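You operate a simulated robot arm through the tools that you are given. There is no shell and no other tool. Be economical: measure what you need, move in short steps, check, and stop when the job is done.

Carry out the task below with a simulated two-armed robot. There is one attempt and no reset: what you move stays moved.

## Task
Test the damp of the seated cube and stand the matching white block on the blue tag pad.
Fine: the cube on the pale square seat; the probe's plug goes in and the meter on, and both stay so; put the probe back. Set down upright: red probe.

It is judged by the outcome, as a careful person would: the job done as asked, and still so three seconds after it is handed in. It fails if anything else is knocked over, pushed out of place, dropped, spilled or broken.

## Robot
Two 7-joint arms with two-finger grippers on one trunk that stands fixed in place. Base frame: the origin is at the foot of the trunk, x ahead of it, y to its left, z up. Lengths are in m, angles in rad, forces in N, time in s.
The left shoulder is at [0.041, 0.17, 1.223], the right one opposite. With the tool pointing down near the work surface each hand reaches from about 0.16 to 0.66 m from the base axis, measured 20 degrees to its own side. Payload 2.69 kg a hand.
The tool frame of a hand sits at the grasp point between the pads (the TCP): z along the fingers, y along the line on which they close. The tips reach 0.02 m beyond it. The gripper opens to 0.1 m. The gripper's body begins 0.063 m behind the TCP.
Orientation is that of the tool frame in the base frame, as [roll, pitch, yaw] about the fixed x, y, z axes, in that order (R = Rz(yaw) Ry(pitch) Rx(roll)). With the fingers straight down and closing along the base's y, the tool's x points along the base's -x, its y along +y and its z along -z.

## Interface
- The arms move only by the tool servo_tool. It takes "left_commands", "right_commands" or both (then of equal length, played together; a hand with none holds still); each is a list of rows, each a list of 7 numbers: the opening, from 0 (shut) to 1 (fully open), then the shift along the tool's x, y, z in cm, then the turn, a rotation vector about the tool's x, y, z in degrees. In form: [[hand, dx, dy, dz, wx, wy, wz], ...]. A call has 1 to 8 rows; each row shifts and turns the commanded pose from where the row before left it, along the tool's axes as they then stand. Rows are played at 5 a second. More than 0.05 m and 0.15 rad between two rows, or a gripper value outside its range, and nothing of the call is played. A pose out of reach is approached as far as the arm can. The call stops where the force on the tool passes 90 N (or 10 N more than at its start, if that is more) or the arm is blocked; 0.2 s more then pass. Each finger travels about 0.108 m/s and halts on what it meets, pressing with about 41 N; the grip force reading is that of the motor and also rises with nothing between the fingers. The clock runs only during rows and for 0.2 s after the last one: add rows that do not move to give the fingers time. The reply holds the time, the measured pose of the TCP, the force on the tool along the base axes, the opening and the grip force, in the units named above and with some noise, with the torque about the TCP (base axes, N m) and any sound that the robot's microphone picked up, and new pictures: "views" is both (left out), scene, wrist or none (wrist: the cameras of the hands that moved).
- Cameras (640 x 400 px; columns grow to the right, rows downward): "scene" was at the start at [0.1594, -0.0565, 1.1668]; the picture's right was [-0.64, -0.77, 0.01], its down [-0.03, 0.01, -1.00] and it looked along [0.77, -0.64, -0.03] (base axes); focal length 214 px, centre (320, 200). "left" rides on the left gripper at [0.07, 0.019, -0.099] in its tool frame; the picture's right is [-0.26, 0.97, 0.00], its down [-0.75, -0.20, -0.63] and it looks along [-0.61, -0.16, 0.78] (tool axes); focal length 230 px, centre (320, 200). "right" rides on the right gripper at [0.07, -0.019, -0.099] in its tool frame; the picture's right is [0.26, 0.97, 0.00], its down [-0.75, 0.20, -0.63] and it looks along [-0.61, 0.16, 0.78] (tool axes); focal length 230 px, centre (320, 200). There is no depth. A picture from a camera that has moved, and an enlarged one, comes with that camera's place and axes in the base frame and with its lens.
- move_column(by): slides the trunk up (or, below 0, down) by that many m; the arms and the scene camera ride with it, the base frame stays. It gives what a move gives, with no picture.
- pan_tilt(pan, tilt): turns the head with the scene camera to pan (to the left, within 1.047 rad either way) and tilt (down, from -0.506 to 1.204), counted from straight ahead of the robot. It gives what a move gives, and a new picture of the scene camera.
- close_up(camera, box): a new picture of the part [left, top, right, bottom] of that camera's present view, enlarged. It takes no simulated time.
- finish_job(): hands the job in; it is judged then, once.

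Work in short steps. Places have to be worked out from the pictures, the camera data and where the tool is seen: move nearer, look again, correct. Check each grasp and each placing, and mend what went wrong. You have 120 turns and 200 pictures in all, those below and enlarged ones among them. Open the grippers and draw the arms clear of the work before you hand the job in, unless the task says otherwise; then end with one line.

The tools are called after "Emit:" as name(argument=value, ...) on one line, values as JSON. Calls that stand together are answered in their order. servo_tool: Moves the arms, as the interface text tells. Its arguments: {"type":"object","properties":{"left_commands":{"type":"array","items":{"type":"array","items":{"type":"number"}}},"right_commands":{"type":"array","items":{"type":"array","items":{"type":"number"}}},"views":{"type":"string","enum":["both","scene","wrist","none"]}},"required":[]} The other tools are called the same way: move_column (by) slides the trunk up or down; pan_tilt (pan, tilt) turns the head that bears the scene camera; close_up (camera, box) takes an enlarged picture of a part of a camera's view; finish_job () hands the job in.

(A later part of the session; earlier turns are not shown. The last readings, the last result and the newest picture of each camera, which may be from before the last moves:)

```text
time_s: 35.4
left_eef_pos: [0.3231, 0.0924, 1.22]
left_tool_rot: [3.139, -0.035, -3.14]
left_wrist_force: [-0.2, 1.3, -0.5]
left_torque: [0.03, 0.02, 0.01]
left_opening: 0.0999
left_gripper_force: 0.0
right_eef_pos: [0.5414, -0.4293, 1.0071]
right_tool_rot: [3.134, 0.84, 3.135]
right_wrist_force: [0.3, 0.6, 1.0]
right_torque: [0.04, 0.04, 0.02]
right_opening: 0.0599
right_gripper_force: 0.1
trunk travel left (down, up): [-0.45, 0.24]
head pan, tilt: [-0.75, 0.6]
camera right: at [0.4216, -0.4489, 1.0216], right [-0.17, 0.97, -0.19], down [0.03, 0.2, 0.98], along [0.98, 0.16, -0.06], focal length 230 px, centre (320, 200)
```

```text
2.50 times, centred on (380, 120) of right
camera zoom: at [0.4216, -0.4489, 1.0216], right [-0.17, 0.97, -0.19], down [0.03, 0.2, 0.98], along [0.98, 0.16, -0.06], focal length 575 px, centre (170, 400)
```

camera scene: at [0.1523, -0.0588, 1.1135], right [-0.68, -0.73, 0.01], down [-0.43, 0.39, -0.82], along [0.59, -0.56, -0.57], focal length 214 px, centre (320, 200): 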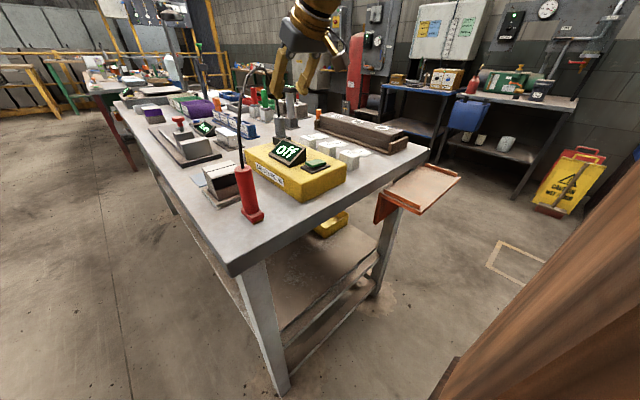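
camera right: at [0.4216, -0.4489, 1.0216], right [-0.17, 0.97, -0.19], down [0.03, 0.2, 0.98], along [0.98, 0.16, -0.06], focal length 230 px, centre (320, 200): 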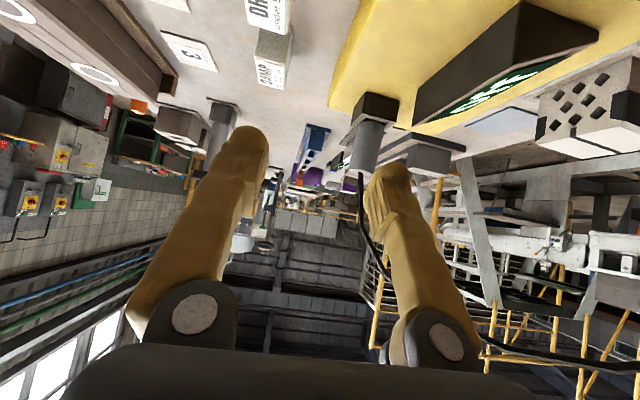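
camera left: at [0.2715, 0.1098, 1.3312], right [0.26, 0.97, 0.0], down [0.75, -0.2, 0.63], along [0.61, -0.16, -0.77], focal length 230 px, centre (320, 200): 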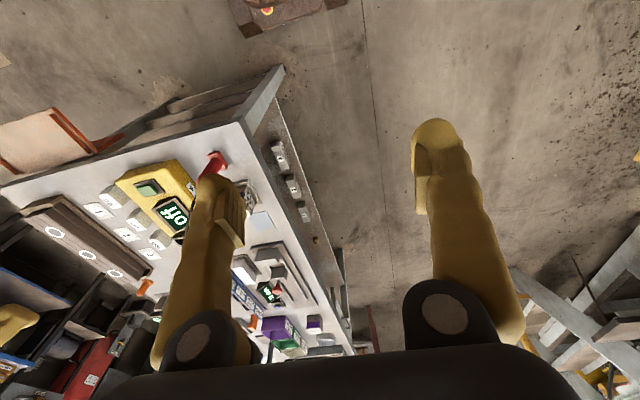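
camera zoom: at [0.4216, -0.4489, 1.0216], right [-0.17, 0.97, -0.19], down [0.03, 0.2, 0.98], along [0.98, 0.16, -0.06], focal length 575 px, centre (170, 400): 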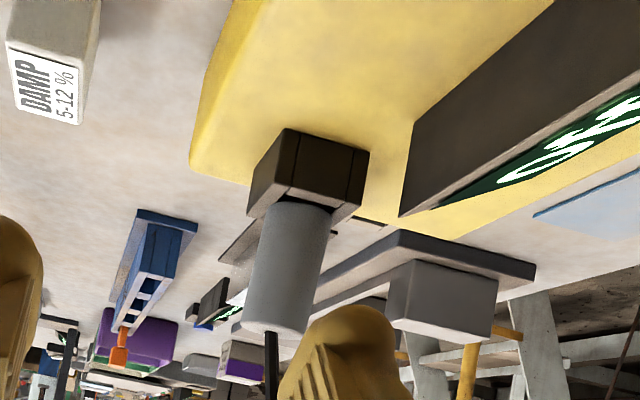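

Emit:
close_up(camera="scene", box=[260, 110, 350, 190])

Emit:
close_up(camera="right", box=[340, 80, 420, 140])

```text
5.00 times, centred on (305, 150) of scene
camera zoom: at [0.1532, -0.0599, 1.1133], right [-0.68, -0.73, 0.01], down [-0.43, 0.39, -0.82], along [0.59, -0.56, -0.58], focal length 1072 px, centre (395, 450)
```

zoom: 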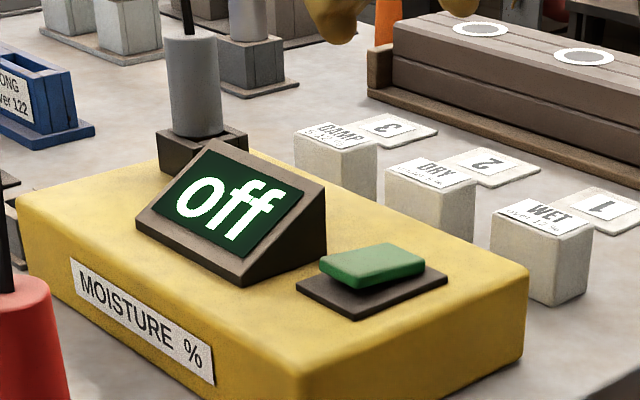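

```text
6.67 times, centred on (380, 110) of right
camera zoom: at [0.4216, -0.4489, 1.0216], right [-0.17, 0.97, -0.19], down [0.03, 0.2, 0.98], along [0.98, 0.16, -0.06], focal length 1534 px, centre (-80, 800)
```

zoom: 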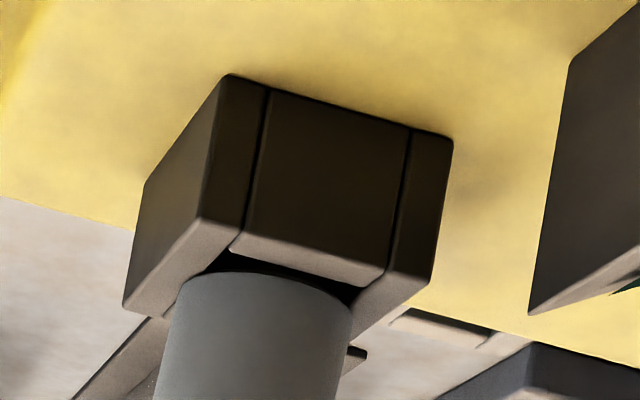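

The cylinder may be 2–3 mm short of home. I'll straddle the cable with narrowly open fingertips and push the plug's top straight down; first align in y, then forward with fingers wide.

Emit:
servo_tool(right_commands=[[0.6, -1, 2.7, -1, 0, 0, 0], [0.6, -1, 2.6, -1, 0, 0, 0], [0.6, -2.1, 0, 2.4, 0, 0, 0], [0.6, -2.1, 0, 2.4, 0, 0, 0], [0.6, -2.1, 0, 2.4, 0, 0, 0], [0.6, 0, 0, 0, 0, 0, 0]], views="wrist")

Emit:
close_up(camera="scene", box=[255, 80, 315, 150])

```text
time_s: 36.8
left_eef_pos: [0.321, 0.0907, 1.2207]
left_tool_rot: [3.138, -0.034, -3.141]
left_wrist_force: [0.0, 0.1, -0.1]
left_torque: [0.03, -0.04, 0.0]
left_opening: 0.0998
left_gripper_force: 0.0
right_eef_pos: [0.6377, -0.3796, 1.0373]
right_tool_rot: [3.136, 0.84, 3.137]
right_wrist_force: [0.4, 0.1, 0.1]
right_torque: [0.02, -0.01, 0.0]
right_opening: 0.06
right_gripper_force: 0.1
trunk travel left (down, up): [-0.45, 0.24]
head pan, tilt: [-0.75, 0.6]
camera right: at [0.5174, -0.3985, 1.0514], right [-0.17, 0.97, -0.19], down [0.03, 0.2, 0.98], along [0.98, 0.16, -0.07], focal length 230 px, centre (320, 200)
```

right: 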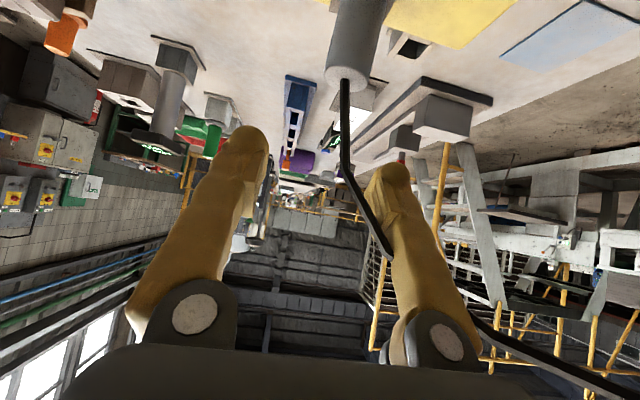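

```text
5.71 times, centred on (285, 115) of scene
camera zoom: at [0.1527, -0.0591, 1.1135], right [-0.68, -0.73, 0.01], down [-0.43, 0.39, -0.82], along [0.59, -0.56, -0.57], focal length 1226 px, centre (520, 686)
```

zoom: 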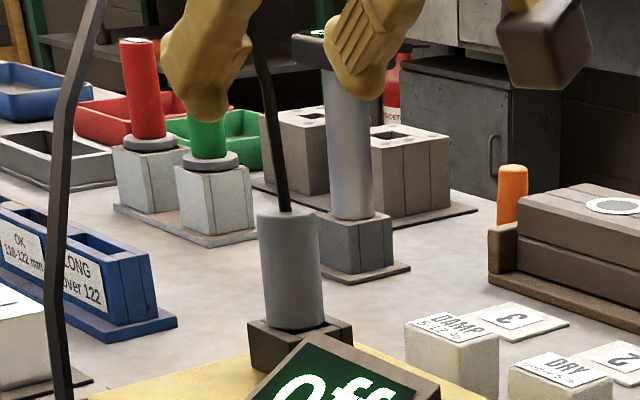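

Cable is between the fingers. Shift +4 mm y, narrow the opening to ~1.4 cm and descend to just above the plug's top.

Emit:
servo_tool(right_commands=[[0.14, 0, 0.4, 0, 0, 0, 0], [0.14, 0, 0, 0, 0, 0, 0], [0.14, 1, 0, 0.9, 0, 0, 0], [0.14, 1, 0, 0.9, 0, 0, 0], [0.14, 0.75, 0, 0.67, 0, 0, 0], [0.14, 0, 0, 0, 0, 0, 0]], views="wrist")

Emit:
close_up(camera="scene", box=[255, 80, 315, 150])

Emit:
close_up(camera="right", box=[260, 60, 400, 220])

```text
time_s: 38.2
left_eef_pos: [0.3227, 0.0921, 1.2196]
left_tool_rot: [3.139, -0.038, -3.14]
left_wrist_force: [-0.1, -1.3, 0.2]
left_torque: [-0.01, 0.03, 0.03]
left_opening: 0.1001
left_gripper_force: 0.1
right_eef_pos: [0.6363, -0.3759, 0.9997]
right_tool_rot: [3.137, 0.838, 3.135]
right_wrist_force: [0.9, -0.8, -0.3]
right_torque: [-0.03, 0.01, 0.01]
right_opening: 0.014
right_gripper_force: 0.0
trunk travel left (down, up): [-0.45, 0.24]
head pan, tilt: [-0.75, 0.6]
camera right: at [0.5166, -0.3949, 1.0136], right [-0.17, 0.97, -0.19], down [0.03, 0.2, 0.98], along [0.98, 0.16, -0.07], focal length 230 px, centre (320, 200)
```

right: 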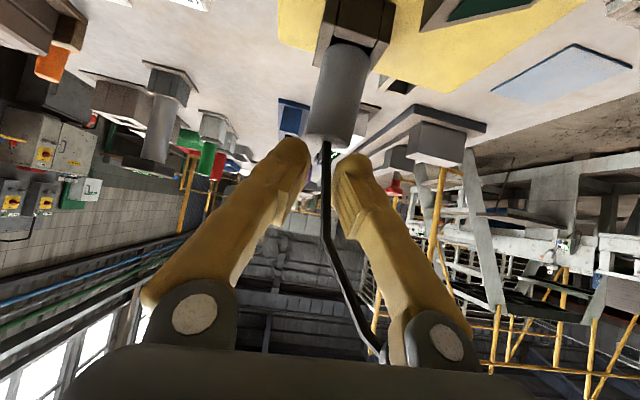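

```text
5.71 times, centred on (285, 115) of scene
camera zoom: at [0.1533, -0.0592, 1.1134], right [-0.68, -0.73, 0.01], down [-0.43, 0.39, -0.82], along [0.59, -0.56, -0.58], focal length 1226 px, centre (520, 686)
```

zoom: 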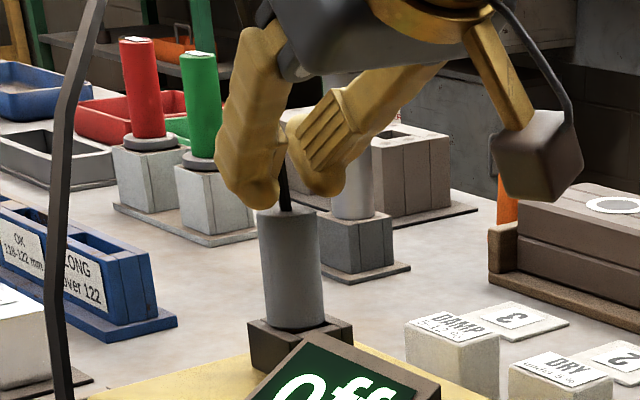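

```text
2.50 times, centred on (330, 140) of right
camera zoom: at [0.5166, -0.3949, 1.0136], right [-0.17, 0.97, -0.19], down [0.03, 0.2, 0.98], along [0.98, 0.16, -0.07], focal length 575 px, centre (295, 350)
```

zoom: 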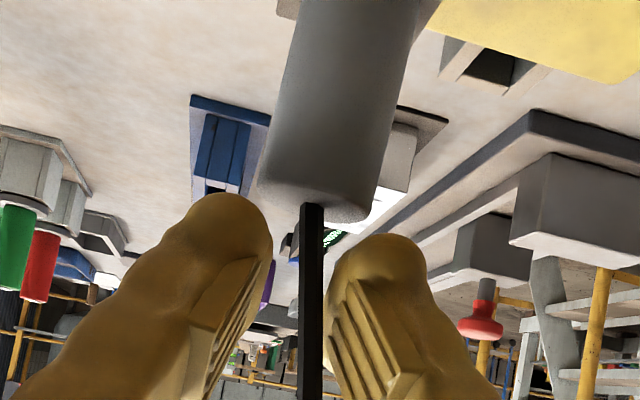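

Fingertips straddle the cable above the plug top. Press down gradually.

Emit:
servo_tool(right_commands=[[0.12, 0.45, 0, 0.4, 0, 0, 0], [0.12, 0.3, 0, 0.27, 0, 0, 0], [0.12, 0.22, 0, 0.2, 0, 0, 0], [0.12, 0.22, 0, 0.2, 0, 0, 0], [0.12, 0.22, 0, 0.2, 0, 0, 0], [0.12, 0, 0, 0, 0, 0, 0]], views="none")

Emit:
close_up(camera="scene", box=[255, 80, 315, 150])

```text
time_s: 39.6
left_eef_pos: [0.3194, 0.0934, 1.2226]
left_tool_rot: [3.139, -0.03, 3.141]
left_wrist_force: [-0.7, 0.0, 0.5]
left_torque: [-0.01, 0.03, 0.02]
left_opening: 0.0999
left_gripper_force: 0.0
right_eef_pos: [0.6374, -0.3748, 0.9902]
right_tool_rot: [3.14, 0.859, 3.14]
right_wrist_force: [-2.6, -1.1, 45.6]
right_torque: [-0.07, -0.1, 0.0]
right_opening: 0.0118
right_gripper_force: 0.0
trunk travel left (down, up): [-0.45, 0.24]
head pan, tilt: [-0.75, 0.6]
```

```text
5.71 times, centred on (285, 115) of scene
camera zoom: at [0.1488, -0.0571, 1.1144], right [-0.68, -0.73, 0.01], down [-0.42, 0.38, -0.82], along [0.6, -0.56, -0.57], focal length 1226 px, centre (520, 686)
```

zoom: 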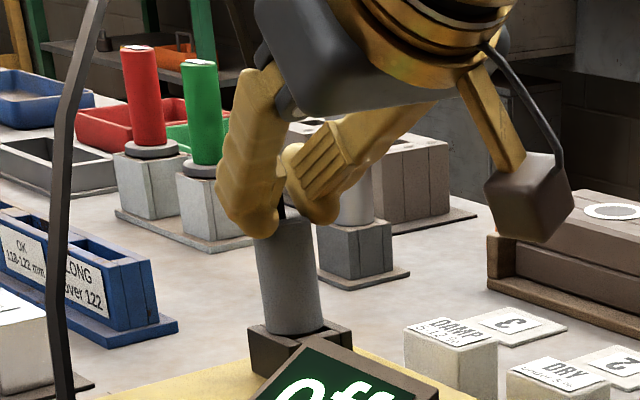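

The plug doesn't go lower (45 N at the same height), so it is seated on the rim. Retreat and examine plug and button again.

Emit:
servo_tool(right_commands=[[0.12, -0.8, 0, -0.8, 0, 0, 0], [0.5, 0, 0, 0, 0, 0, 0], [0.5, 0, 0, -4, 0, 0, 0], [0.5, 0, 0, -4, 0, 0, 0], [0.5, 2, 0.5, -3, 0, 8, 0], [0.3, 2, 0.5, 0, 0, 8, 0], [0, 2, 0.5, 0, 0, 8, 0], [0, 0, 0.5, 0, 0, 8, 0]], views="none")

Emit:
close_up(camera="scene", box=[250, 90, 350, 190])

Emit:
close_up(camera="scene", box=[265, 105, 295, 150])

Emit:
close_up(camera="scene", box=[295, 145, 345, 180])

```text
time_s: 41.4
left_eef_pos: [0.3239, 0.0922, 1.2185]
left_tool_rot: [3.138, -0.036, -3.14]
left_wrist_force: [-0.2, 0.5, 0.4]
left_torque: [0.04, 0.0, 0.01]
left_opening: 0.1
left_gripper_force: 0.2
right_eef_pos: [0.5107, -0.3547, 1.0257]
right_tool_rot: [3.137, 0.277, 3.14]
right_wrist_force: [-0.7, 0.2, 1.1]
right_torque: [-0.03, 0.01, -0.05]
right_opening: 0.0002
right_gripper_force: 29.1
trunk travel left (down, up): [-0.45, 0.24]
head pan, tilt: [-0.75, 0.6]
```

```text
4.00 times, centred on (300, 140) of scene
camera zoom: at [0.1542, -0.059, 1.1132], right [-0.68, -0.73, 0.01], down [-0.43, 0.39, -0.82], along [0.59, -0.56, -0.58], focal length 858 px, centre (400, 440)
```

zoom: 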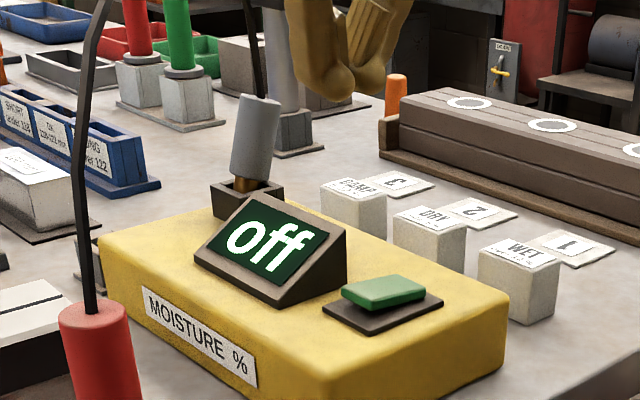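

```text
8.89 times, centred on (280, 128) of scene
camera zoom: at [0.1542, -0.059, 1.1132], right [-0.68, -0.73, 0.01], down [-0.43, 0.39, -0.82], along [0.59, -0.56, -0.58], focal length 1906 px, centre (676, 844)
```

zoom: 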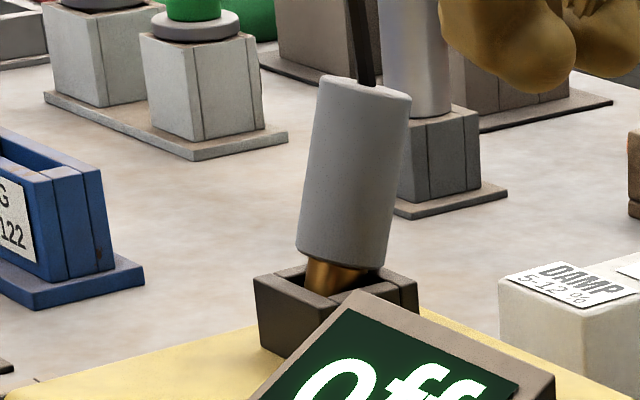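

```text
11.43 times, centred on (320, 162) of scene
camera zoom: at [0.1542, -0.059, 1.1132], right [-0.68, -0.73, 0.01], down [-0.43, 0.39, -0.82], along [0.59, -0.56, -0.58], focal length 2451 px, centre (320, 629)
```

zoom: 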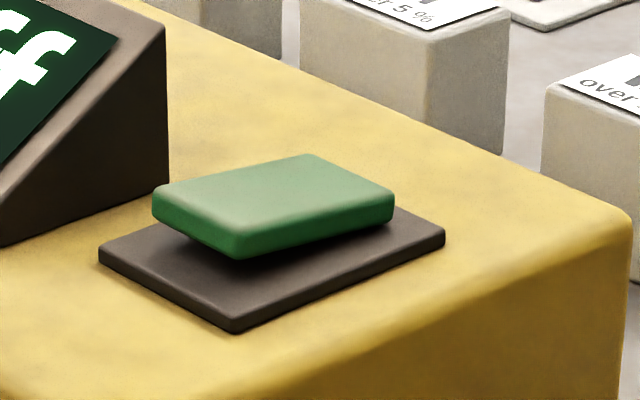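

My retreat dragged the plug partly out and tilted it, though it is still in the socket. I'll regrasp: approach with fingers open at the earlier angle.

Emit:
servo_tool(right_commands=[[0.3, 0, 0, 0, 0, -5.8, 0], [0.6, 0, 0, 0, 0, -5.8, 0], [0.6, 0, -1, 0, 0, -5.8, 0], [0.6, -2, -0.7, 0, 0, 0, 0], [0.6, -2, -0.6, 0, 0, 0, 0], [0.6, -1.5, 0, 0, 0, 0, 0], [0.6, 0, 0, 0, 0, 0, 0]], views="wrist")

Emit:
close_up(camera="right", box=[260, 40, 400, 200])

```text
time_s: 43.0
left_eef_pos: [0.3219, 0.0917, 1.2192]
left_tool_rot: [3.138, -0.034, -3.141]
left_wrist_force: [-0.6, 0.5, 0.4]
left_torque: [0.01, -0.02, -0.05]
left_opening: 0.1
left_gripper_force: 0.1
right_eef_pos: [0.5541, -0.38, 1.0569]
right_tool_rot: [3.136, 0.583, 3.138]
right_wrist_force: [0.1, 0.6, -0.1]
right_torque: [0.01, 0.02, 0.02]
right_opening: 0.0601
right_gripper_force: 0.1
trunk travel left (down, up): [-0.45, 0.24]
head pan, tilt: [-0.75, 0.6]
camera right: at [0.4417, -0.3982, 1.1008], right [-0.21, 0.97, -0.14], down [0.28, 0.2, 0.94], along [0.94, 0.16, -0.31], focal length 230 px, centre (320, 200)
```

right: 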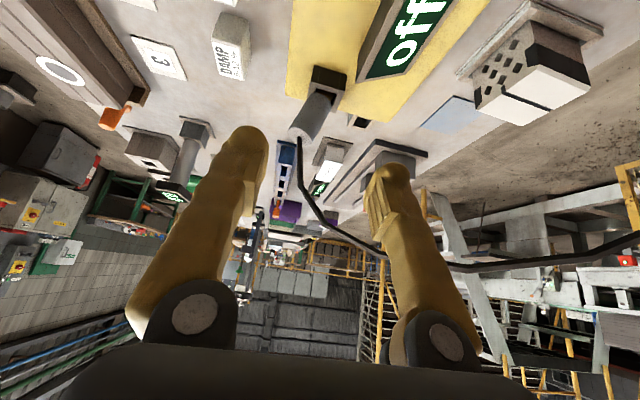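

```text
2.50 times, centred on (330, 120) of right
camera zoom: at [0.4417, -0.3982, 1.1008], right [-0.21, 0.97, -0.14], down [0.28, 0.2, 0.94], along [0.94, 0.16, -0.31], focal length 575 px, centre (295, 400)
```

zoom: 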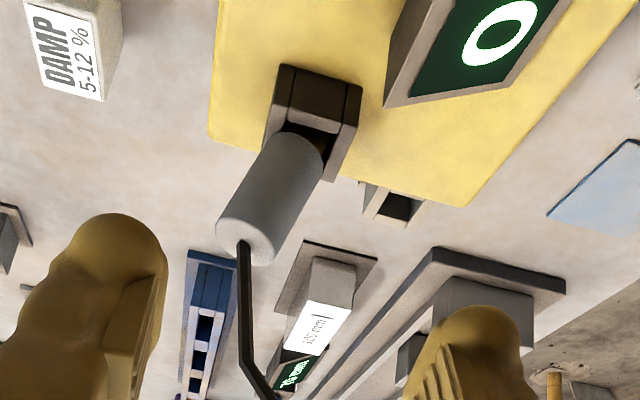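

The plug leans only sideways (top at y≈-0.393, base at -0.379). Fingers closing in y will straighten it. Advance to (0.643,-0.383,0.95).

Emit:
servo_tool(right_commands=[[0.6, -0.4, -0.1, 3.4, 0, 0, 0], [0.6, -0.4, -0.1, 3.4, 0, 0, 0], [0.6, -0.4, -0.1, 3.4, 0, 0, 0], [0.6, -0.4, 0, 3.4, 0, 0, 0], [0.6, 0, 0, 0, 0, 0, 0]], views="wrist")

Emit:
close_up(camera="scene", box=[255, 90, 315, 150])

```text
time_s: 44.2
left_eef_pos: [0.3216, 0.0921, 1.2196]
left_tool_rot: [3.138, -0.035, -3.141]
left_wrist_force: [-0.5, -0.4, 0.1]
left_torque: [-0.01, -0.01, 0.01]
left_opening: 0.0997
left_gripper_force: 0.0
right_eef_pos: [0.6434, -0.3835, 0.9539]
right_tool_rot: [3.136, 0.583, 3.138]
right_wrist_force: [0.2, -0.3, 0.4]
right_torque: [-0.01, 0.01, -0.02]
right_opening: 0.0599
right_gripper_force: 0.1
trunk travel left (down, up): [-0.45, 0.24]
head pan, tilt: [-0.75, 0.6]
camera right: at [0.5301, -0.4014, 0.9976], right [-0.21, 0.97, -0.14], down [0.28, 0.2, 0.94], along [0.94, 0.16, -0.31], focal length 230 px, centre (320, 200)
```

right: 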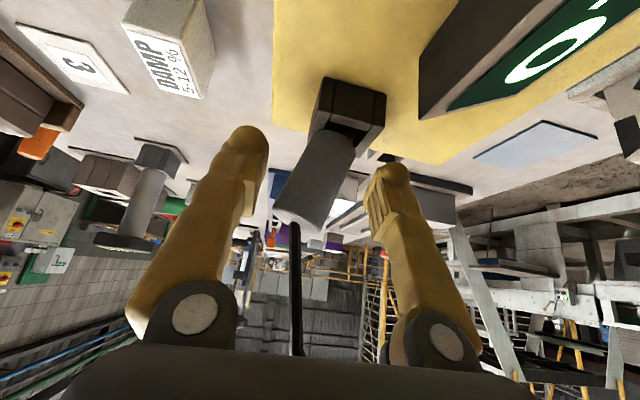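

```text
6.67 times, centred on (285, 120) of scene
camera zoom: at [0.1529, -0.0591, 1.1135], right [-0.68, -0.73, 0.01], down [-0.43, 0.39, -0.82], along [0.59, -0.56, -0.57], focal length 1430 px, centre (553, 733)
```

zoom: 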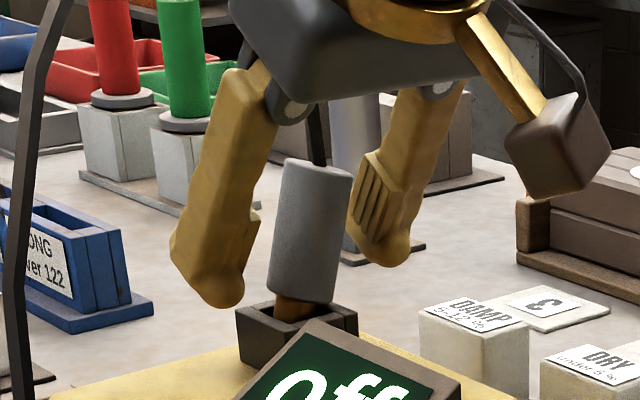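

Straddled. Close.

Emit:
servo_tool(right_commands=[[0.25, 0, 0.3, 0, 0, 0, 0], [0, 0, 0.2, 0, 0, 0, 0], [0, 0, 0, 0, 0, 0, 0], [0, 0, 0, 0, 0, 0, 0]], views="wrist")

Emit:
close_up(camera="scene", box=[255, 90, 315, 150])

Emit:
close_up(camera="right", box=[280, 60, 400, 220])

```text
time_s: 45.2
left_eef_pos: [0.3224, 0.0906, 1.2205]
left_tool_rot: [3.138, -0.035, -3.141]
left_wrist_force: [0.3, 0.4, -0.4]
left_torque: [-0.01, -0.01, 0.0]
left_opening: 0.1002
left_gripper_force: 0.1
right_eef_pos: [0.6435, -0.3779, 0.9529]
right_tool_rot: [3.136, 0.584, 3.138]
right_wrist_force: [-0.2, -6.1, 2.9]
right_torque: [-0.26, 0.02, 0.02]
right_opening: 0.0249
right_gripper_force: 40.8
trunk travel left (down, up): [-0.45, 0.24]
head pan, tilt: [-0.75, 0.6]
camera right: at [0.5312, -0.3968, 0.9965], right [-0.21, 0.97, -0.14], down [0.28, 0.2, 0.94], along [0.94, 0.16, -0.31], focal length 230 px, centre (320, 200)
```

right: 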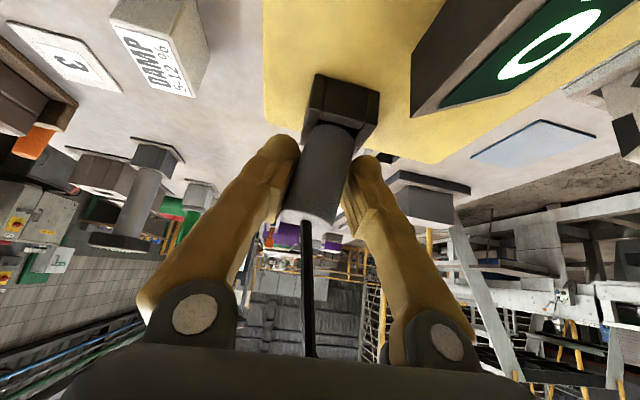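

```text
6.67 times, centred on (285, 120) of scene
camera zoom: at [0.1531, -0.0597, 1.1134], right [-0.68, -0.73, 0.01], down [-0.43, 0.39, -0.82], along [0.59, -0.56, -0.58], focal length 1430 px, centre (553, 733)
```

zoom: 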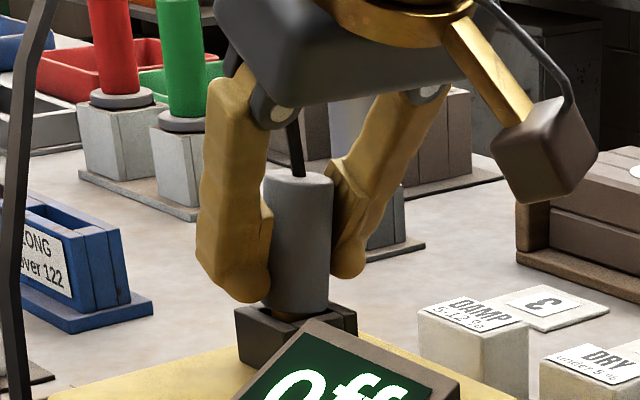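

```text
2.50 times, centred on (340, 140) of right
camera zoom: at [0.5312, -0.3968, 0.9965], right [-0.21, 0.97, -0.14], down [0.28, 0.2, 0.94], along [0.94, 0.16, -0.31], focal length 575 px, centre (270, 350)
```

zoom: 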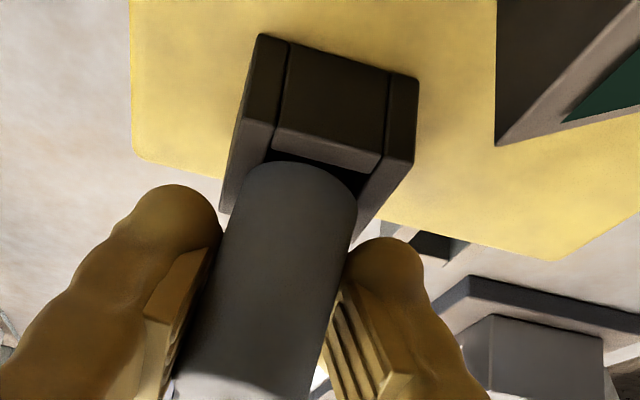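

Small residual tilt (opening 24.9 vs 23.1 mm). Lift 5 mm to let the grip square it up.

Emit:
servo_tool(right_commands=[[0, -0.27, 0, -0.42, 0, 0, 0], [0, 0, 0, 0, 0, 0, 0], [0, 0, 0, 0, 0, 0, 0]], views="none")

Emit:
close_up(camera="scene", box=[265, 105, 305, 150])

Emit:
close_up(camera="right", box=[280, 60, 400, 220])

```text
time_s: 46.0
left_eef_pos: [0.3229, 0.0903, 1.2198]
left_tool_rot: [3.139, -0.036, -3.14]
left_wrist_force: [-0.3, 0.2, -0.3]
left_torque: [-0.01, 0.0, 0.02]
left_opening: 0.1003
left_gripper_force: 0.0
right_eef_pos: [0.642, -0.3783, 0.9567]
right_tool_rot: [3.136, 0.582, 3.14]
right_wrist_force: [-1.1, -5.4, -3.3]
right_torque: [-0.32, 0.08, 0.06]
right_opening: 0.0249
right_gripper_force: 40.9
trunk travel left (down, up): [-0.45, 0.24]
head pan, tilt: [-0.75, 0.6]
```

```text
8.89 times, centred on (285, 128) of scene
camera zoom: at [0.1535, -0.0599, 1.1133], right [-0.68, -0.73, 0.01], down [-0.43, 0.39, -0.82], along [0.59, -0.56, -0.58], focal length 1906 px, centre (631, 844)
```

zoom: 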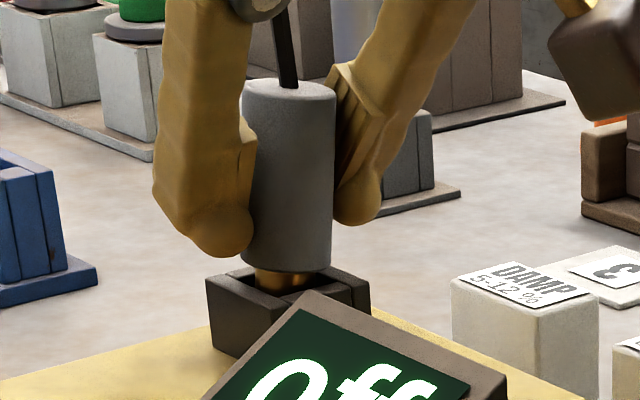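

```text
2.50 times, centred on (340, 140) of right
camera zoom: at [0.5303, -0.3964, 1.0009], right [-0.21, 0.97, -0.14], down [0.28, 0.2, 0.94], along [0.94, 0.16, -0.31], focal length 575 px, centre (270, 350)
```

zoom: 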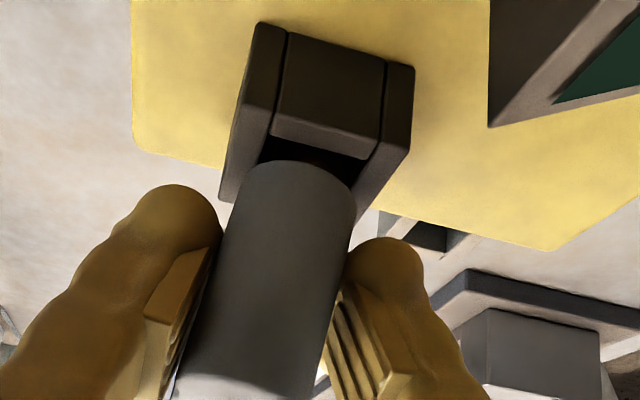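

Lift out fully (2 cm) so the pads square the plug, then reinsert aligned.

Emit:
servo_tool(right_commands=[[0, -0.55, 0, -0.84, 0, 0, 0], [0, -0.55, 0, -0.84, 0, 0, 0], [0, 0, 0, 0, 0, 0, 0], [0, 0, 0, 0, 0, 0, 0]], views="none")

Emit:
close_up(camera="scene", box=[260, 90, 310, 150])

Emit:
close_up(camera="right", box=[270, 20, 410, 220])

```text
time_s: 47.0
left_eef_pos: [0.3226, 0.0915, 1.221]
left_tool_rot: [3.138, -0.036, -3.14]
left_wrist_force: [-0.4, 0.5, 0.1]
left_torque: [0.02, 0.01, 0.01]
left_opening: 0.0998
left_gripper_force: 0.0
right_eef_pos: [0.6437, -0.3764, 0.9774]
right_tool_rot: [3.136, 0.582, 3.139]
right_wrist_force: [0.1, -0.3, -0.7]
right_torque: [-0.01, 0.01, -0.02]
right_opening: 0.0245
right_gripper_force: 41.4
trunk travel left (down, up): [-0.45, 0.24]
head pan, tilt: [-0.75, 0.6]
```

```text
6.67 times, centred on (285, 120) of scene
camera zoom: at [0.1534, -0.0591, 1.1134], right [-0.68, -0.73, 0.01], down [-0.43, 0.39, -0.82], along [0.59, -0.56, -0.58], focal length 1430 px, centre (553, 733)
```

zoom: 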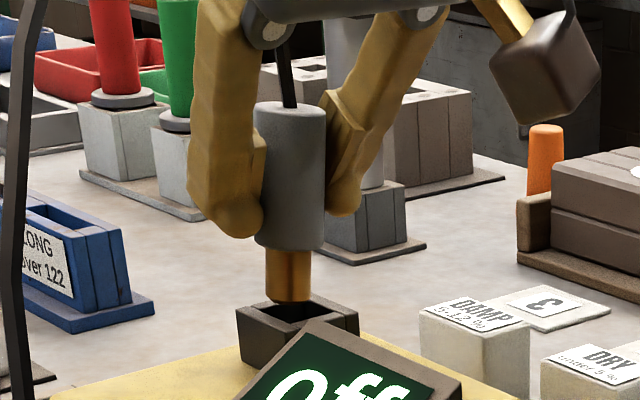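

```text
2.00 times, centred on (340, 120) of right
camera zoom: at [0.5307, -0.3955, 1.0218], right [-0.21, 0.97, -0.14], down [0.28, 0.2, 0.94], along [0.94, 0.16, -0.31], focal length 460 px, centre (280, 360)
```

zoom: 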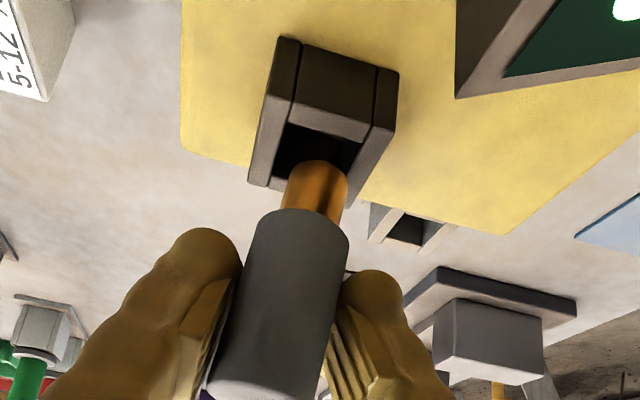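

The tip is at ≈(0.644,-0.374,0.922) while the top leans to y≈-0.381. Roll the hand ~6.5° to bring the plug vertical, shifting +4 mm in y.

Emit:
servo_tool(right_commands=[[0, -0.27, 0, -0.42, 0, 0, 0], [0, 0, 0.4, 0, 5.4, 0, -3.6], [0, 0, 0, 0, 0, 0, 0], [0, 0, 0, 0, 0, 0, 0]], views="none")

Emit:
close_up(camera="scene", box=[260, 90, 310, 150])

Emit:
close_up(camera="right", box=[270, 20, 410, 220])

```text
time_s: 48.0
left_eef_pos: [0.3238, 0.0935, 1.2205]
left_tool_rot: [3.14, -0.037, -3.141]
left_wrist_force: [0.2, 0.0, 0.1]
left_torque: [-0.02, 0.02, 0.02]
left_opening: 0.1002
left_gripper_force: 0.0
right_eef_pos: [0.6419, -0.3715, 0.9821]
right_tool_rot: [-3.009, 0.579, -3.068]
right_wrist_force: [0.0, -0.2, -1.6]
right_torque: [0.0, -0.01, 0.0]
right_opening: 0.0249
right_gripper_force: 40.8
trunk travel left (down, up): [-0.45, 0.24]
head pan, tilt: [-0.75, 0.6]
```

```text
6.67 times, centred on (285, 120) of scene
camera zoom: at [0.1537, -0.0585, 1.1134], right [-0.68, -0.73, 0.01], down [-0.43, 0.38, -0.82], along [0.59, -0.56, -0.58], focal length 1430 px, centre (553, 733)
```

zoom: 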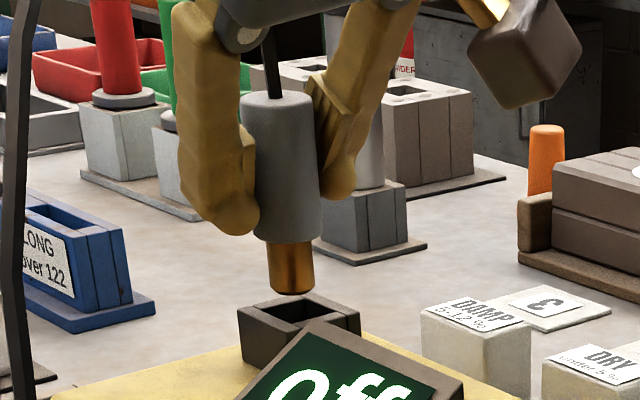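

```text
2.00 times, centred on (340, 120) of right
camera zoom: at [0.5303, -0.386, 1.028], right [-0.22, 0.94, -0.25], down [0.28, 0.3, 0.91], along [0.94, 0.13, -0.33], focal length 460 px, centre (280, 360)
```

zoom: 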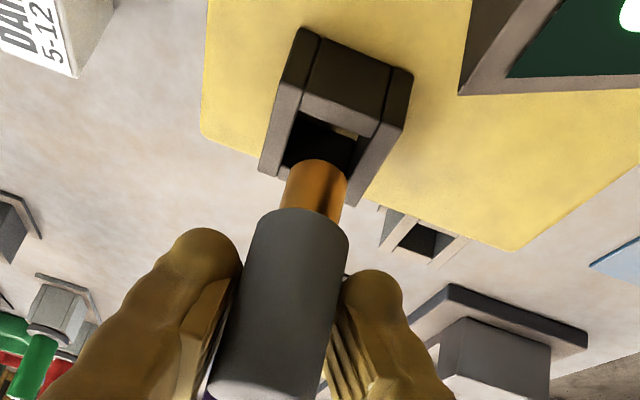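

Plug is vertical; tip is ~2–3 mm too far +x. Correct and lower 2 cm in small steps.

Emit:
servo_tool(right_commands=[[0, 0.17, 0, -0.11, 0, 0, 0], [0, 0.44, 0.09, 0.66, 0, 0, 0], [0, 0.27, 0.055, 0.42, 0, 0, 0], [0, 0, 0, 0, 0, 0, 0]], views="none")

Emit:
close_up(camera="scene", box=[260, 90, 310, 150])

Emit:
close_up(camera="right", box=[300, 20, 400, 160])

```text
time_s: 49.0
left_eef_pos: [0.3237, 0.0908, 1.2205]
left_tool_rot: [3.138, -0.037, 3.141]
left_wrist_force: [-0.5, -0.6, 0.1]
left_torque: [0.03, 0.04, 0.0]
left_opening: 0.1001
left_gripper_force: 0.0
right_eef_pos: [0.6392, -0.3725, 0.9681]
right_tool_rot: [-3.011, 0.578, -3.068]
right_wrist_force: [1.6, 0.5, 0.6]
right_torque: [0.05, -0.1, 0.01]
right_opening: 0.0247
right_gripper_force: 40.9
trunk travel left (down, up): [-0.45, 0.24]
head pan, tilt: [-0.75, 0.6]
```

```text
6.67 times, centred on (285, 120) of scene
camera zoom: at [0.1537, -0.0592, 1.1133], right [-0.68, -0.73, 0.01], down [-0.43, 0.39, -0.82], along [0.59, -0.56, -0.58], focal length 1430 px, centre (553, 733)
```

zoom: 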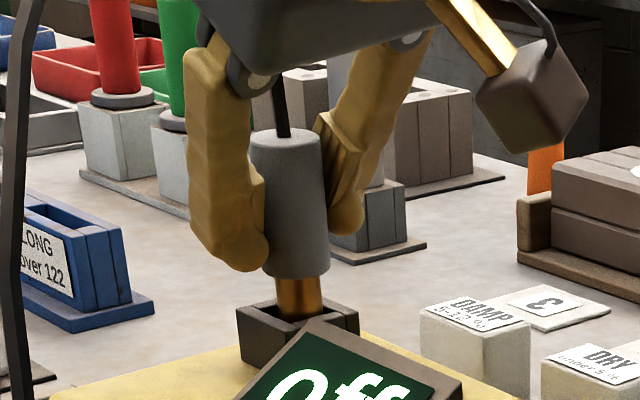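

```text
2.86 times, centred on (350, 90) of right
camera zoom: at [0.5275, -0.3872, 1.0144], right [-0.21, 0.94, -0.25], down [0.28, 0.3, 0.91], along [0.94, 0.13, -0.33], focal length 657 px, centre (234, 514)
```

zoom: 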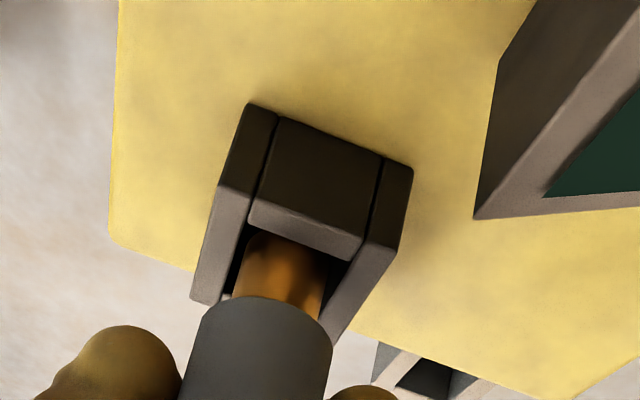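

Pin entered, grazing the near wall; nudge +1 mm x and lower until it seats.

Emit:
servo_tool(right_commands=[[0, -0.1, 0, 0.06, 0, 0, 0], [0, 0.27, 0.055, 0.42, 0, 0, 0], [0, 0.27, 0.055, 0.42, 0, 0, 0], [0, 0.16, 0.03, 0.25, 0, 0, 0], [0, 0, 0, 0, 0, 0, 0]], views="none")

Emit:
close_up(camera="scene", box=[260, 90, 310, 150])

Emit:
close_up(camera="right", box=[300, 20, 400, 160])

```text
time_s: 50.2
left_eef_pos: [0.3228, 0.0922, 1.2204]
left_tool_rot: [3.138, -0.036, 3.141]
left_wrist_force: [0.2, -0.1, -0.5]
left_torque: [-0.01, 0.0, -0.01]
left_opening: 0.1002
left_gripper_force: 0.0
right_eef_pos: [0.64, -0.373, 0.9551]
right_tool_rot: [-3.01, 0.579, -3.069]
right_wrist_force: [0.0, 0.1, 0.0]
right_torque: [0.01, -0.01, 0.0]
right_opening: 0.0247
right_gripper_force: 40.9
trunk travel left (down, up): [-0.45, 0.24]
head pan, tilt: [-0.75, 0.6]
```

```text
6.67 times, centred on (285, 120) of scene
camera zoom: at [0.1534, -0.0592, 1.1134], right [-0.68, -0.73, 0.01], down [-0.43, 0.39, -0.82], along [0.59, -0.56, -0.58], focal length 1430 px, centre (553, 733)
```

zoom: 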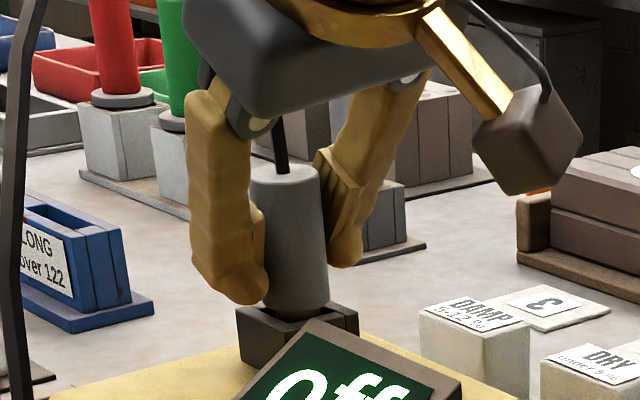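

```text
2.86 times, centred on (350, 90) of right
camera zoom: at [0.5284, -0.3865, 1.0016], right [-0.21, 0.94, -0.25], down [0.28, 0.3, 0.91], along [0.94, 0.13, -0.33], focal length 657 px, centre (234, 514)
```

zoom: 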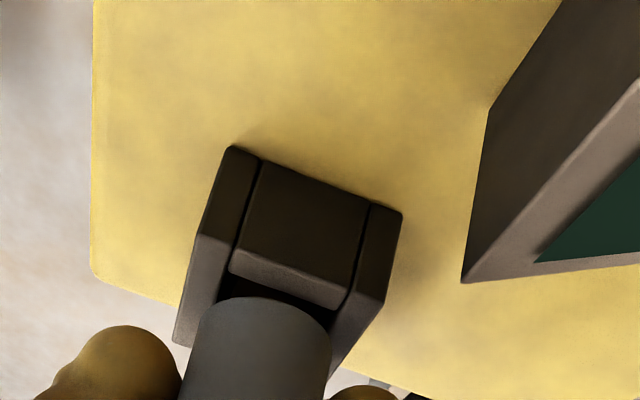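

Zero force; continue down until contact.

Emit:
servo_tool(right_commands=[[0, 0.11, 0.02, 0.17, 0, 0, 0], [0, 0.11, 0.02, 0.17, 0, 0, 0], [0, 0.11, 0.02, 0.17, 0, 0, 0], [0, 0.11, 0.02, 0.17, 0, 0, 0], [0, 0, 0, 0, 0, 0, 0]], views="none")

Emit:
close_up(camera="scene", box=[265, 105, 295, 150])

Emit:
close_up(camera="right", box=[300, 60, 380, 160])

```text
time_s: 51.4
left_eef_pos: [0.3211, 0.0926, 1.2211]
left_tool_rot: [3.138, -0.033, 3.141]
left_wrist_force: [0.1, 0.6, -1.0]
left_torque: [0.02, -0.01, -0.03]
left_opening: 0.0999
left_gripper_force: 0.1
right_eef_pos: [0.6414, -0.3717, 0.9518]
right_tool_rot: [-3.005, 0.586, -3.069]
right_wrist_force: [-4.0, -0.5, 19.9]
right_torque: [-0.13, 0.16, -0.01]
right_opening: 0.0245
right_gripper_force: 41.3
trunk travel left (down, up): [-0.45, 0.24]
head pan, tilt: [-0.75, 0.6]
```

```text
8.89 times, centred on (280, 128) of scene
camera zoom: at [0.1514, -0.0583, 1.1139], right [-0.68, -0.73, 0.01], down [-0.43, 0.38, -0.82], along [0.59, -0.56, -0.57], focal length 1906 px, centre (676, 844)
```

zoom: 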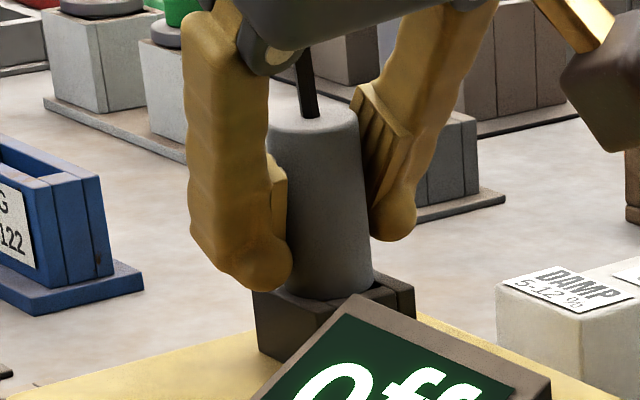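

```text
4.00 times, centred on (340, 110) of right
camera zoom: at [0.529, -0.3854, 0.9969], right [-0.21, 0.94, -0.25], down [0.27, 0.3, 0.91], along [0.94, 0.13, -0.32], focal length 920 px, centre (240, 560)
```

zoom: 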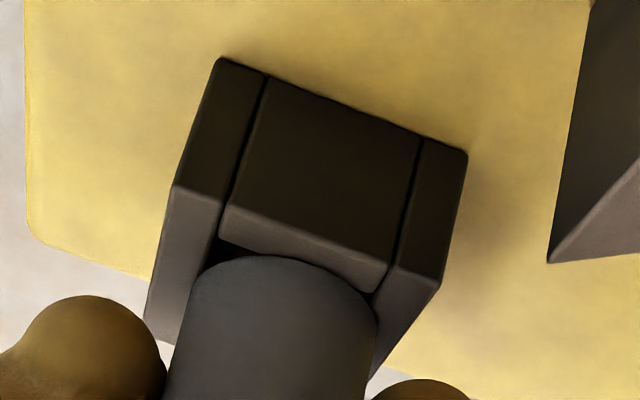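

Now clearly deeper (~3 mm) than before. Press a bit more firmly, then release carefully.

Emit:
servo_tool(right_commands=[[0, 0.11, 0.02, 0.17, 0, 0, 0], [0, 0.08, 0.02, 0.12, 0, 0, 0], [0, 0, 0, 0, 0, 0, 0]], views="none")

Emit:
servo_tool(right_commands=[[0, -0.2, -0.04, -0.3, 0, 0, 0], [0.6, 0, 0, 0, 0, 0, 0], [0.6, 0, 0, 0, 0, 0, 0], [0.6, 0, 0, 0, 0, 0, 0]], views="wrist")

Emit:
close_up(camera="scene", box=[265, 105, 295, 150])

```text
time_s: 52.2
left_eef_pos: [0.3193, 0.0936, 1.2219]
left_tool_rot: [3.14, -0.031, 3.14]
left_wrist_force: [-0.2, 0.1, -0.5]
left_torque: [0.0, 0.02, 0.0]
left_opening: 0.1
left_gripper_force: 0.1
right_eef_pos: [0.6416, -0.3709, 0.9516]
right_tool_rot: [-3.005, 0.589, -3.068]
right_wrist_force: [-6.1, -0.9, 39.4]
right_torque: [-0.12, 0.37, -0.01]
right_opening: 0.0246
right_gripper_force: 40.9
trunk travel left (down, up): [-0.45, 0.24]
head pan, tilt: [-0.75, 0.6]
```

```text
time_s: 53.2
left_eef_pos: [0.3233, 0.0911, 1.2203]
left_tool_rot: [3.138, -0.036, -3.142]
left_wrist_force: [0.0, -0.1, -0.9]
left_torque: [0.02, -0.01, 0.02]
left_opening: 0.1003
left_gripper_force: 0.0
right_eef_pos: [0.6416, -0.3731, 0.9482]
right_tool_rot: [-3.012, 0.578, -3.069]
right_wrist_force: [-0.3, 0.3, 0.4]
right_torque: [0.0, 0.01, 0.01]
right_opening: 0.0597
right_gripper_force: 0.0
trunk travel left (down, up): [-0.45, 0.24]
head pan, tilt: [-0.75, 0.6]
camera right: at [0.5302, -0.3863, 0.994], right [-0.21, 0.94, -0.25], down [0.28, 0.3, 0.91], along [0.94, 0.13, -0.33], focal length 230 px, centre (320, 200)
```

right: 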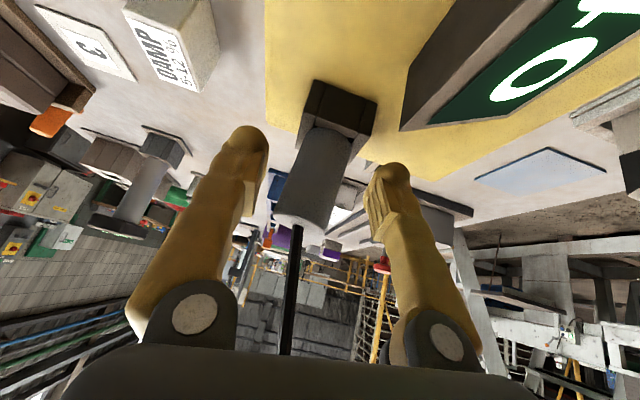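

```text
8.89 times, centred on (280, 128) of scene
camera zoom: at [0.1533, -0.059, 1.1134], right [-0.68, -0.73, 0.01], down [-0.43, 0.39, -0.82], along [0.59, -0.56, -0.58], focal length 1906 px, centre (676, 844)
```

zoom: 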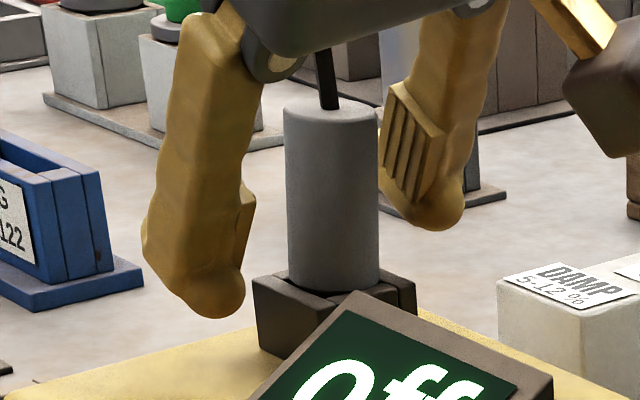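

Plug stays seated with a slight lean. Retreat straight back along the tool axis with fingers wide.

Emit:
servo_tool(right_commands=[[0.6, 0, -0.1, -2, 0, 0, 0], [0.6, 0, -0.2, -3, 0, 0, 0], [0.6, 0, -0.3, -4, 0, 0, 0], [0.6, 0, -0.2, -3, 0, 0, 0]], views="wrist")

Emit:
close_up(camera="scene", box=[250, 90, 350, 190])

Emit:
close_up(camera="scene", box=[265, 105, 295, 150])

Emit:
close_up(camera="right", box=[270, 40, 390, 160])

```text
time_s: 54.2
left_eef_pos: [0.3227, 0.0916, 1.2195]
left_tool_rot: [3.139, -0.036, 3.141]
left_wrist_force: [-0.8, 0.4, 0.3]
left_torque: [0.02, 0.0, 0.02]
left_opening: 0.1
left_gripper_force: 0.1
right_eef_pos: [0.5742, -0.3707, 1.0473]
right_tool_rot: [-3.009, 0.58, -3.07]
right_wrist_force: [-0.7, 0.4, -0.3]
right_torque: [0.0, -0.03, -0.01]
right_opening: 0.0599
right_gripper_force: 0.0
trunk travel left (down, up): [-0.45, 0.24]
head pan, tilt: [-0.75, 0.6]
camera right: at [0.4627, -0.3841, 1.0943], right [-0.22, 0.94, -0.25], down [0.28, 0.3, 0.91], along [0.94, 0.13, -0.33], focal length 230 px, centre (320, 200)
```

right: 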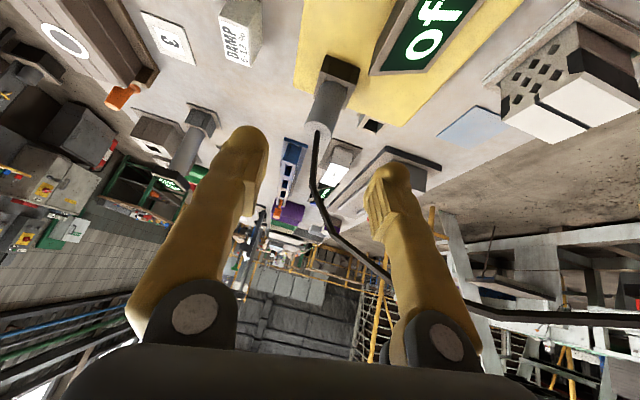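

```text
4.00 times, centred on (300, 140) of scene
camera zoom: at [0.1528, -0.0592, 1.1135], right [-0.68, -0.73, 0.01], down [-0.43, 0.39, -0.82], along [0.59, -0.56, -0.57], focal length 858 px, centre (400, 440)
```

zoom: 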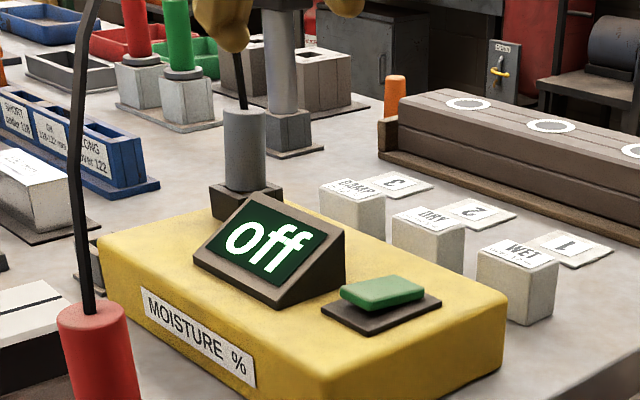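

```text
8.89 times, centred on (280, 128) of scene
camera zoom: at [0.1528, -0.0592, 1.1135], right [-0.68, -0.73, 0.01], down [-0.43, 0.39, -0.82], along [0.59, -0.56, -0.57], focal length 1906 px, centre (676, 844)
```

zoom: 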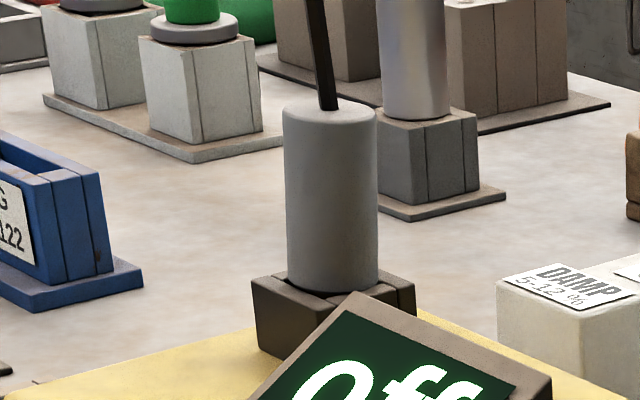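

```text
3.33 times, centred on (330, 100) of right
camera zoom: at [0.4627, -0.3841, 1.0943], right [-0.22, 0.94, -0.25], down [0.28, 0.3, 0.91], along [0.94, 0.13, -0.33], focal length 767 px, centre (287, 533)
```

zoom: 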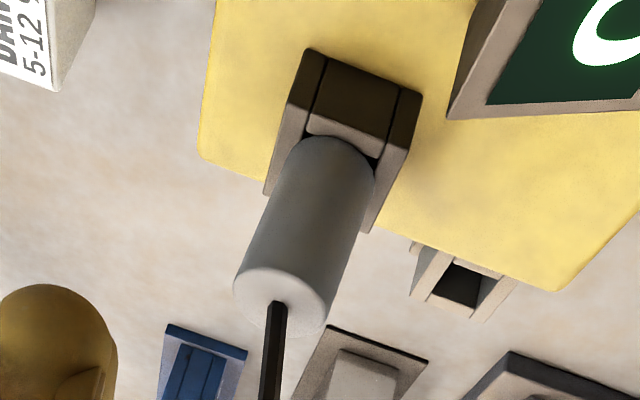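

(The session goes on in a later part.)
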